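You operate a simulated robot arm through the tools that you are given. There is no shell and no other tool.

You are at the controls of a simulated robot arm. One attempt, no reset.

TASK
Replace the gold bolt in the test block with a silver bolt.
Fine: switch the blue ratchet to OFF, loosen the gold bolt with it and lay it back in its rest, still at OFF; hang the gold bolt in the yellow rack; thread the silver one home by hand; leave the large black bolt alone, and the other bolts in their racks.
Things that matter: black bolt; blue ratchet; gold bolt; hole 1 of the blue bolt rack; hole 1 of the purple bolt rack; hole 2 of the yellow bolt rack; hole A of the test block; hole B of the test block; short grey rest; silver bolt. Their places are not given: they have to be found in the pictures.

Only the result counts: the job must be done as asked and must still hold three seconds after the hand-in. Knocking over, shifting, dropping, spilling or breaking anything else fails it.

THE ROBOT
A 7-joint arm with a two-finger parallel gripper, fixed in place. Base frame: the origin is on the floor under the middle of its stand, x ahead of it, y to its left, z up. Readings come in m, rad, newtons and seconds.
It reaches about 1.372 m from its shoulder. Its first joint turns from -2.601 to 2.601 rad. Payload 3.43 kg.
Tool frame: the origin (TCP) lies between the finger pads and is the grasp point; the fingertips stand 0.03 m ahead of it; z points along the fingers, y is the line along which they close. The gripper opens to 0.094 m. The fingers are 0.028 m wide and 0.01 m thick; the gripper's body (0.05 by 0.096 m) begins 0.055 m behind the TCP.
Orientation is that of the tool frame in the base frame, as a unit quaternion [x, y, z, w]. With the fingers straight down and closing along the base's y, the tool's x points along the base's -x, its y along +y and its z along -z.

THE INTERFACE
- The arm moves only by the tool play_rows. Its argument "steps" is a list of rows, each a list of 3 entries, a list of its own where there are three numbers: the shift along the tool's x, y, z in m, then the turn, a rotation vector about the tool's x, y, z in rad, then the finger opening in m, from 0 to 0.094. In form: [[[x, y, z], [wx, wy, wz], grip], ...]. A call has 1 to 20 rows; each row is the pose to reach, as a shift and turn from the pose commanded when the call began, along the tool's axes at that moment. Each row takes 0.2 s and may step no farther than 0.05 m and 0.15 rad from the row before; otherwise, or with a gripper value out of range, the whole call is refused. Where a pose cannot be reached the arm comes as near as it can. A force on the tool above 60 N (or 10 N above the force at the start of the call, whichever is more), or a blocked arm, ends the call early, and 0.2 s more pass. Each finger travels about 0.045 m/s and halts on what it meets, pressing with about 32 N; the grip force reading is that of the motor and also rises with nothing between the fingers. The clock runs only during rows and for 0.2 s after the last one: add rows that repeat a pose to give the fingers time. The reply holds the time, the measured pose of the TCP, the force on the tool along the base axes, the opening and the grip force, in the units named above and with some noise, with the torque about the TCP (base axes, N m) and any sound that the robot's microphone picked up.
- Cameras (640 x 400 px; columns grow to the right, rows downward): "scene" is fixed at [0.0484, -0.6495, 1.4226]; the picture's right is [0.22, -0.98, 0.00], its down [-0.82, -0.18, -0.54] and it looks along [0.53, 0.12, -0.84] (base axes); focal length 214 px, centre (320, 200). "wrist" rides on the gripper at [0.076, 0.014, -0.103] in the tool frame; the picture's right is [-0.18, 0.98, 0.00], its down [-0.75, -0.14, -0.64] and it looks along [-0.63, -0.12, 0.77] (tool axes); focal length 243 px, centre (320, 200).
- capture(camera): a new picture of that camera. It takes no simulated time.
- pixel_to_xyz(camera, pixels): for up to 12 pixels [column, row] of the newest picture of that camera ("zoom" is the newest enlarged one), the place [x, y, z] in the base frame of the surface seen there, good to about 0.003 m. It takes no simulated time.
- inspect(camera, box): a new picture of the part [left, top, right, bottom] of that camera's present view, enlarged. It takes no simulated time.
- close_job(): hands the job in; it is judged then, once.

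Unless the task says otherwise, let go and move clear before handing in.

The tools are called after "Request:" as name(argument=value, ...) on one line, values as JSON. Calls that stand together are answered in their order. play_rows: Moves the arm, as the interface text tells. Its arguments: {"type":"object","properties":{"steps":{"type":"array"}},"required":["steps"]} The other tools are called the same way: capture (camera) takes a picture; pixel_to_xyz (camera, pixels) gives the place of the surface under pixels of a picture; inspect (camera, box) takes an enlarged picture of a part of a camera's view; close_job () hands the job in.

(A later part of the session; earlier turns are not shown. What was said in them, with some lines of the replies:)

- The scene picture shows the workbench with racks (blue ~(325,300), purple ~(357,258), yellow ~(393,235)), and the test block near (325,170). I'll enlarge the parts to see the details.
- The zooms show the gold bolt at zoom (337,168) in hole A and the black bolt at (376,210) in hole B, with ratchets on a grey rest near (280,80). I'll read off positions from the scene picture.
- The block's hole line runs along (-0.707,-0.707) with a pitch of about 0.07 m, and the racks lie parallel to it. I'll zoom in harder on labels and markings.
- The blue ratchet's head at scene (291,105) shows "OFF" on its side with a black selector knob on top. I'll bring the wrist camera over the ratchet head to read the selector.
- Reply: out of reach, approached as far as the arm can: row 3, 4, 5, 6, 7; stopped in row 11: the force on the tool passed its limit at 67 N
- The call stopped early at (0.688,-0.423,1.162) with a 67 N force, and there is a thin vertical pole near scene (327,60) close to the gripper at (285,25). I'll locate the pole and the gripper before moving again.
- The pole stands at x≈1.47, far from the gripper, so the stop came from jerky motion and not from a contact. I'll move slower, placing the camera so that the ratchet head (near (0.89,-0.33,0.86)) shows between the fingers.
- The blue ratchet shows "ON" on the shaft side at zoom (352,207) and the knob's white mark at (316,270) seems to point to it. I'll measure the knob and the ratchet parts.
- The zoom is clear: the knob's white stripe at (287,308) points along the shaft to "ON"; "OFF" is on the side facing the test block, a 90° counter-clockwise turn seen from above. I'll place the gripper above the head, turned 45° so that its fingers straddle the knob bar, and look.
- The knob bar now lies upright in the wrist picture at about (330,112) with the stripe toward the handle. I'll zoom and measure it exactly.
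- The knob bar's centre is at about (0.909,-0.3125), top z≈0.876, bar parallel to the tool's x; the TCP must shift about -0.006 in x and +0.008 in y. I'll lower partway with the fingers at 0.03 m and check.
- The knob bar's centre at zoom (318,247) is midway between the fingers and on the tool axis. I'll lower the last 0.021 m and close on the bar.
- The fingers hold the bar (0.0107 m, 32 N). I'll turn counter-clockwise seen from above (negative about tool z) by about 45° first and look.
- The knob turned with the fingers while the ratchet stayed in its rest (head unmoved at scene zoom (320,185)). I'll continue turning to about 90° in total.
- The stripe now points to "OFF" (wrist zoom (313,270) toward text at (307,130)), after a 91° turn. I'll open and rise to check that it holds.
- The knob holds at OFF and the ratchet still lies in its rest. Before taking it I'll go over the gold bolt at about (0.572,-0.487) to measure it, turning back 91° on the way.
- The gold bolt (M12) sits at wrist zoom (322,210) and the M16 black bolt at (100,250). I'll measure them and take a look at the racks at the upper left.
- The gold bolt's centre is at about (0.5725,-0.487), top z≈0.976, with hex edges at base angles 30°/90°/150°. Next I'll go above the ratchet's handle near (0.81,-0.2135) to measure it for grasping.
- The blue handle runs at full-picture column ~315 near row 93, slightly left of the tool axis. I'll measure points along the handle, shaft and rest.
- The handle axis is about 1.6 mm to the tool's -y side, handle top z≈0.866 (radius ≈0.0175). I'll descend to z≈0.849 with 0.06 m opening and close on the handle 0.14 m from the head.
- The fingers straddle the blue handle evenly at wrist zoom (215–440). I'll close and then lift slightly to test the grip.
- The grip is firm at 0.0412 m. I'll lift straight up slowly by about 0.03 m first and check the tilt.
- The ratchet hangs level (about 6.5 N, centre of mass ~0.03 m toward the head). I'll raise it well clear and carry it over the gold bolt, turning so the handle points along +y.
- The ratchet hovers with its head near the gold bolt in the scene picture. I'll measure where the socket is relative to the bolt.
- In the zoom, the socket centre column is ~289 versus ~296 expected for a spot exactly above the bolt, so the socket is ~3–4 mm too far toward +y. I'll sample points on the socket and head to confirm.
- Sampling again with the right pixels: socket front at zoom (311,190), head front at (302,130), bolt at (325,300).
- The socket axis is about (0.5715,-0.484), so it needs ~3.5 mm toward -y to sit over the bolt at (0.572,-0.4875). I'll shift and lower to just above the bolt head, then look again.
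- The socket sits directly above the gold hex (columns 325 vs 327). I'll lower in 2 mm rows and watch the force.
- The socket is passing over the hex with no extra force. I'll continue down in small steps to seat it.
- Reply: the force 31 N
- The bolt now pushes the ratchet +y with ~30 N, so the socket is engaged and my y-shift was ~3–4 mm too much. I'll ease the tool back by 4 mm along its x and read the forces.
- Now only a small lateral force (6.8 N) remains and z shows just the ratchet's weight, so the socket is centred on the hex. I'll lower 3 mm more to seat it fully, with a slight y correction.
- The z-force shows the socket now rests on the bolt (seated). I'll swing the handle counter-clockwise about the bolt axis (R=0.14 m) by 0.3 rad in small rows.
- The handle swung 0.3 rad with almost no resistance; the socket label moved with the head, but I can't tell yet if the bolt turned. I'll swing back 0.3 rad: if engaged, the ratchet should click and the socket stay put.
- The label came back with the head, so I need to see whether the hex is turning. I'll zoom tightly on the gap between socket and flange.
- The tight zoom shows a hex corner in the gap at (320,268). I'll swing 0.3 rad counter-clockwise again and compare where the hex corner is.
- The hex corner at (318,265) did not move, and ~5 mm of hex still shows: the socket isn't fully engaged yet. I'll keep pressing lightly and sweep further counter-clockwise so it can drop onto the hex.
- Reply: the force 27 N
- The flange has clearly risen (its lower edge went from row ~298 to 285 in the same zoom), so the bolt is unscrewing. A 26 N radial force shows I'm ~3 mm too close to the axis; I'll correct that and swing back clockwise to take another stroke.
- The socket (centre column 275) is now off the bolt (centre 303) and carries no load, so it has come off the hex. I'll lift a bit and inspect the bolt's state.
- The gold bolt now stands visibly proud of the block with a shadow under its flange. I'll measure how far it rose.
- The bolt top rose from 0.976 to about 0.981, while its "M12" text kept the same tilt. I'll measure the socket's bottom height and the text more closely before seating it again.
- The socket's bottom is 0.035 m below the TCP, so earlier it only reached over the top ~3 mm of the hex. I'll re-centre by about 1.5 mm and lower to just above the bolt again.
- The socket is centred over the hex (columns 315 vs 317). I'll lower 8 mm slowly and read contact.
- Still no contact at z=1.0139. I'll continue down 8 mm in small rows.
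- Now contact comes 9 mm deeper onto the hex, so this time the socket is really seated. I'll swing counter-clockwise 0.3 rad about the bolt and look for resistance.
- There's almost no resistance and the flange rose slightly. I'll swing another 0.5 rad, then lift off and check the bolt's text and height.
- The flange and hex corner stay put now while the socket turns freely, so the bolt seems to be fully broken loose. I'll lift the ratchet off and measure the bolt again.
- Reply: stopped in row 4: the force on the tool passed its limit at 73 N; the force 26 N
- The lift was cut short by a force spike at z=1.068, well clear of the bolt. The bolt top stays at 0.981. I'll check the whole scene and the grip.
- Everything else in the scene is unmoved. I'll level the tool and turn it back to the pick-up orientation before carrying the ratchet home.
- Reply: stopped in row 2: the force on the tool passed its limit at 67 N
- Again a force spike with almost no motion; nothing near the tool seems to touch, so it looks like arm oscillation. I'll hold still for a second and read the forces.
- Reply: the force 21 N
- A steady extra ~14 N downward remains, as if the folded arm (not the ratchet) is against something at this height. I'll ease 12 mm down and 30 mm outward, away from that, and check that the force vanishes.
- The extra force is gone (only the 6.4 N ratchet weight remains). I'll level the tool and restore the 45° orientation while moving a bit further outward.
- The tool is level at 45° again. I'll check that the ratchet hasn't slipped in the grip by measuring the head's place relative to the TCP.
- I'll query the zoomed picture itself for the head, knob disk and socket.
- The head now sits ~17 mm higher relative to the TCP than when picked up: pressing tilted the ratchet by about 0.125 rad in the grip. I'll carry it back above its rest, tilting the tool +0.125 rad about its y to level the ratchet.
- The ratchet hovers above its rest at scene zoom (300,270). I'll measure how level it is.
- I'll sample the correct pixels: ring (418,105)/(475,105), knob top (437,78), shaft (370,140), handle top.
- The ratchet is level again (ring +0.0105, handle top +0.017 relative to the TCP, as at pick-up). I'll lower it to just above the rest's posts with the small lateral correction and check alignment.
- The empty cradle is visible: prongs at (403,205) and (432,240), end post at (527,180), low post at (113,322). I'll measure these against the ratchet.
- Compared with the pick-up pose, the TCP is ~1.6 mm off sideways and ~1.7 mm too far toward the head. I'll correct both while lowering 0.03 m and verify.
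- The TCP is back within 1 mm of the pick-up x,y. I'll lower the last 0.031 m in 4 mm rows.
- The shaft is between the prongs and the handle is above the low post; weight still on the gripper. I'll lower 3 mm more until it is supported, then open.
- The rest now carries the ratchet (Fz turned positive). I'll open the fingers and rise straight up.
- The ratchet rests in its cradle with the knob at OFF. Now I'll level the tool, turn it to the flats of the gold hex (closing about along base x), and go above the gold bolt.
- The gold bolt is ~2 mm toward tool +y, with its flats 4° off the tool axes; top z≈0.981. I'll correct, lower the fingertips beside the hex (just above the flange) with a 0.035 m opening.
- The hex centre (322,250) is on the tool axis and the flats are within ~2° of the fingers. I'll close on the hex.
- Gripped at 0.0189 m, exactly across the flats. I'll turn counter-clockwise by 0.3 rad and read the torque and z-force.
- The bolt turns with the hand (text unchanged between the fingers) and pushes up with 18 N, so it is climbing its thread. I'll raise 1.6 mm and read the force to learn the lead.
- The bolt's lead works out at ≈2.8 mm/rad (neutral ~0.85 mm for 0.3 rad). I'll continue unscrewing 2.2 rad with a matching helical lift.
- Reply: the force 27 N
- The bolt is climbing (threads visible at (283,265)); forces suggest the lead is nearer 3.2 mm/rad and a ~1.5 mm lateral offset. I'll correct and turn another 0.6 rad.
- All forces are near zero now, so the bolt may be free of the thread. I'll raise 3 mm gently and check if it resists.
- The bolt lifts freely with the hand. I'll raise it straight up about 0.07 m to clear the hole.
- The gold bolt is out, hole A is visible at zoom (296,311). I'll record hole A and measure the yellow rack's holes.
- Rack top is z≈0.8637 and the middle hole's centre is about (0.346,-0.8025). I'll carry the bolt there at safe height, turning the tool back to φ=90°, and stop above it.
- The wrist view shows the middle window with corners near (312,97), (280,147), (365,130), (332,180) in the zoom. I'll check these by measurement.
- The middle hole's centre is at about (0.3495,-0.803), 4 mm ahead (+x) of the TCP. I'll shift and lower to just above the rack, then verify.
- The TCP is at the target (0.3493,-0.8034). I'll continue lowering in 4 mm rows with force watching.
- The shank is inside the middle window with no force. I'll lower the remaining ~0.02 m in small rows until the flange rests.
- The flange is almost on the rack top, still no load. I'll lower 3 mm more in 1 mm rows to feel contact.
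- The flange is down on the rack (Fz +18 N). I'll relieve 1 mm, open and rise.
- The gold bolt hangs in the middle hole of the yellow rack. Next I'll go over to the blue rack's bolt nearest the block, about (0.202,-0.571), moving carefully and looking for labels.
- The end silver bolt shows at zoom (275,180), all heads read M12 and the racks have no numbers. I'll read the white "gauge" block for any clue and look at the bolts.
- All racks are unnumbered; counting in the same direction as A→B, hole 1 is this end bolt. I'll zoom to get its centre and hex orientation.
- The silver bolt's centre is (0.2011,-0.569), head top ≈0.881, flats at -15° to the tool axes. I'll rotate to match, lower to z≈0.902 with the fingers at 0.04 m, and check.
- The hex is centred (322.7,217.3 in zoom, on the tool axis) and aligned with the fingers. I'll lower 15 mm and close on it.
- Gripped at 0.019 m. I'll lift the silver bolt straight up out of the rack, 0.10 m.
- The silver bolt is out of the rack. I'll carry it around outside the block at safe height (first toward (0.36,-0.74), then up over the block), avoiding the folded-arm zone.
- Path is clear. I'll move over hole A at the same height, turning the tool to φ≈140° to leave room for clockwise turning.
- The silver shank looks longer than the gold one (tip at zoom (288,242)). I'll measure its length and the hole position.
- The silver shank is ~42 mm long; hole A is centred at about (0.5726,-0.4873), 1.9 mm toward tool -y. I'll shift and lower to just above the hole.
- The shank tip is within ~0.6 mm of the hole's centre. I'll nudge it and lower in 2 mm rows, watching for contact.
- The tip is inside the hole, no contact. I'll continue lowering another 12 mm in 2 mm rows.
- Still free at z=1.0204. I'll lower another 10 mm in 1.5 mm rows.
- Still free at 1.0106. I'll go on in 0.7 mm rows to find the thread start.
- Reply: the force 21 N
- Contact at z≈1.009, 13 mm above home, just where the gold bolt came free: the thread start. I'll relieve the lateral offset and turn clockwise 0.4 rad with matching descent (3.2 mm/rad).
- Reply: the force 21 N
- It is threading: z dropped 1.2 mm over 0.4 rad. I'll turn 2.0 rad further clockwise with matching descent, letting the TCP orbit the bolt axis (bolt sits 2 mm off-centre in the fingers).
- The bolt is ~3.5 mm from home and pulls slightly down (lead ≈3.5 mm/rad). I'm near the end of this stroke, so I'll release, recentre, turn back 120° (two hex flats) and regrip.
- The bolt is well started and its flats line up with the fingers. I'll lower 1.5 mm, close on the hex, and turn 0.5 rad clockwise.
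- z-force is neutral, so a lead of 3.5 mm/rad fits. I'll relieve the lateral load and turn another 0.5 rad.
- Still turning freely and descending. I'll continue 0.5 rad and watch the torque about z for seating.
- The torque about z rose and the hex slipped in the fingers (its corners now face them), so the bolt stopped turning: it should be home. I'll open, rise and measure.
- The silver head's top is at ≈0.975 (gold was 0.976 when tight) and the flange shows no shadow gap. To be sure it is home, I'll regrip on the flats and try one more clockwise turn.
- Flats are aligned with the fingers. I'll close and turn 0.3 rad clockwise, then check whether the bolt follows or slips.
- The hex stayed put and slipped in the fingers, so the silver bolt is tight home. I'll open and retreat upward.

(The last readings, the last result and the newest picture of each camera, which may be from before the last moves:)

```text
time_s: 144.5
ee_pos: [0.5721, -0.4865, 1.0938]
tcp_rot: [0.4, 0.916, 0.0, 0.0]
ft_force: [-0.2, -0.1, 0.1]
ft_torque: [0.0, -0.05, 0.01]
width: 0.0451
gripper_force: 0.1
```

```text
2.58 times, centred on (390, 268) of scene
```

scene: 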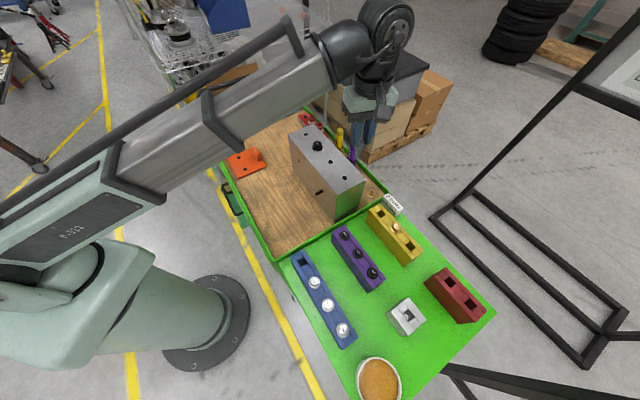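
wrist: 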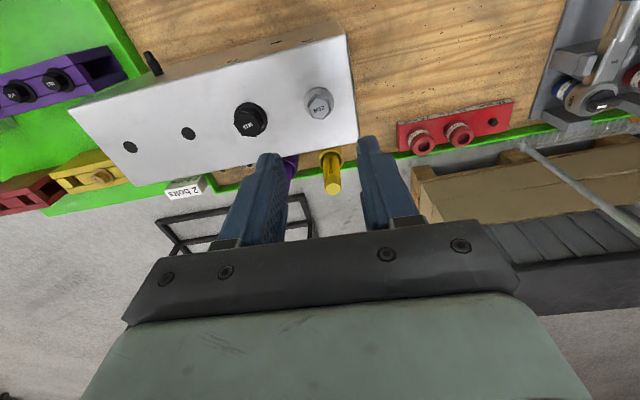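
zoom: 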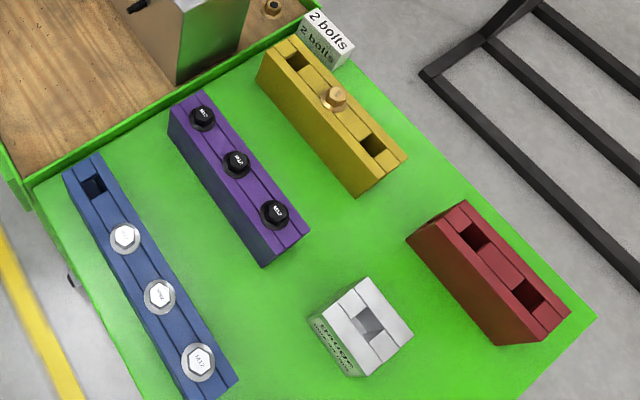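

Silver bolt is home with unchanged orientation; gold hangs in the middle yellow hole; others are in their racks. I'll verify the ratchet's seat and knob closely.

Request:
inspect(camera="wrist", box=[520, 0, 640, 140])

Request:
inspect(camera="scene", box=[260, 75, 320, 125])

Request:
inspect(camera="scene", box=[220, 90, 280, 140])

```text
2.86 times, centred on (580, 70) of wrist
```

zoom: 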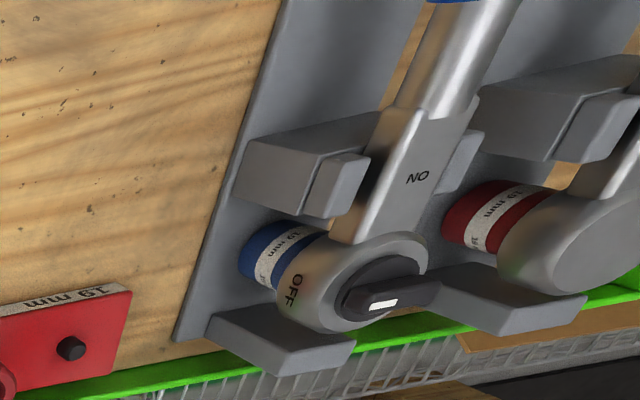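

```text
8.00 times, centred on (290, 100) of scene
```

zoom: 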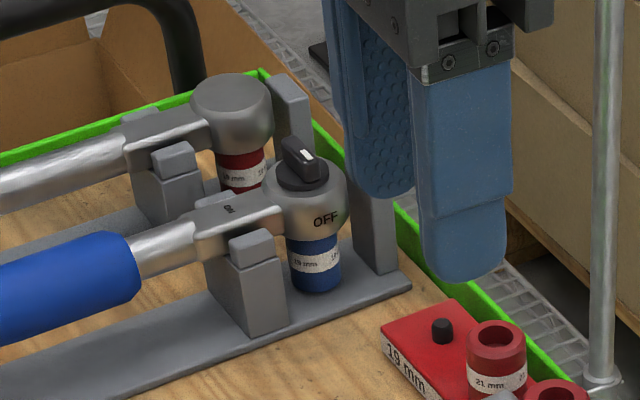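

```text
8.00 times, centred on (250, 115) of scene
```

zoom: 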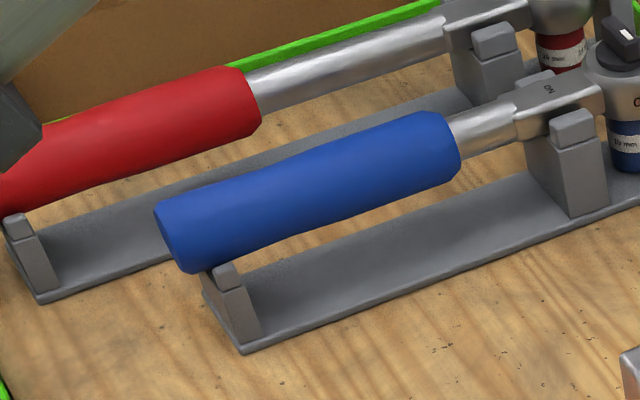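

The ratchet lies properly in the short rest with its knob at OFF, the gold bolt hangs in yellow hole 2, the silver bolt is home in hole A, the black bolt and other bolts are untouched, and the open gripper is 0.1 m clear. I hand the job in.

Request:
close_job()

```text
The job is handed in.
```

I replaced the gold bolt in hole A with a silver one and handed the job in. I have not seen the judge's result.

- **Blue ratchet:** I switched it to OFF, used it to loosen the gold bolt, and laid it back in its short grey rest. The knob still points to OFF.
- **Gold bolt:** It hangs in the middle hole (hole 2) of the yellow rack.
- **Silver bolt:** I threaded it into hole A by hand. Its head is at the same height as the gold one was when tight. A last clockwise turn only slipped in the fingers, so I take it as home.
- **Everything else:** The black bolt, the other bolts and the tools look unmoved in the final pictures, and the gripper is open and clear above the block.

- **Which silver bolt:** The racks carry no numbers, so I counted holes in the same direction as A to B and took the blue-rack bolt nearest the block. If hole 1 is the other end, I took a different silver bolt.
- **Bolt length:** The silver bolt's shank is longer than the gold one's, about 42 mm against roughly 27 mm.
- **Arm stops:** The arm stopped three times on force. One was early, in free air near the start. Two came while I was lifting the ratchet off the bolt, with nothing touching the ratchet itself. I think the folded arm was against itself, and I moved it away each time.
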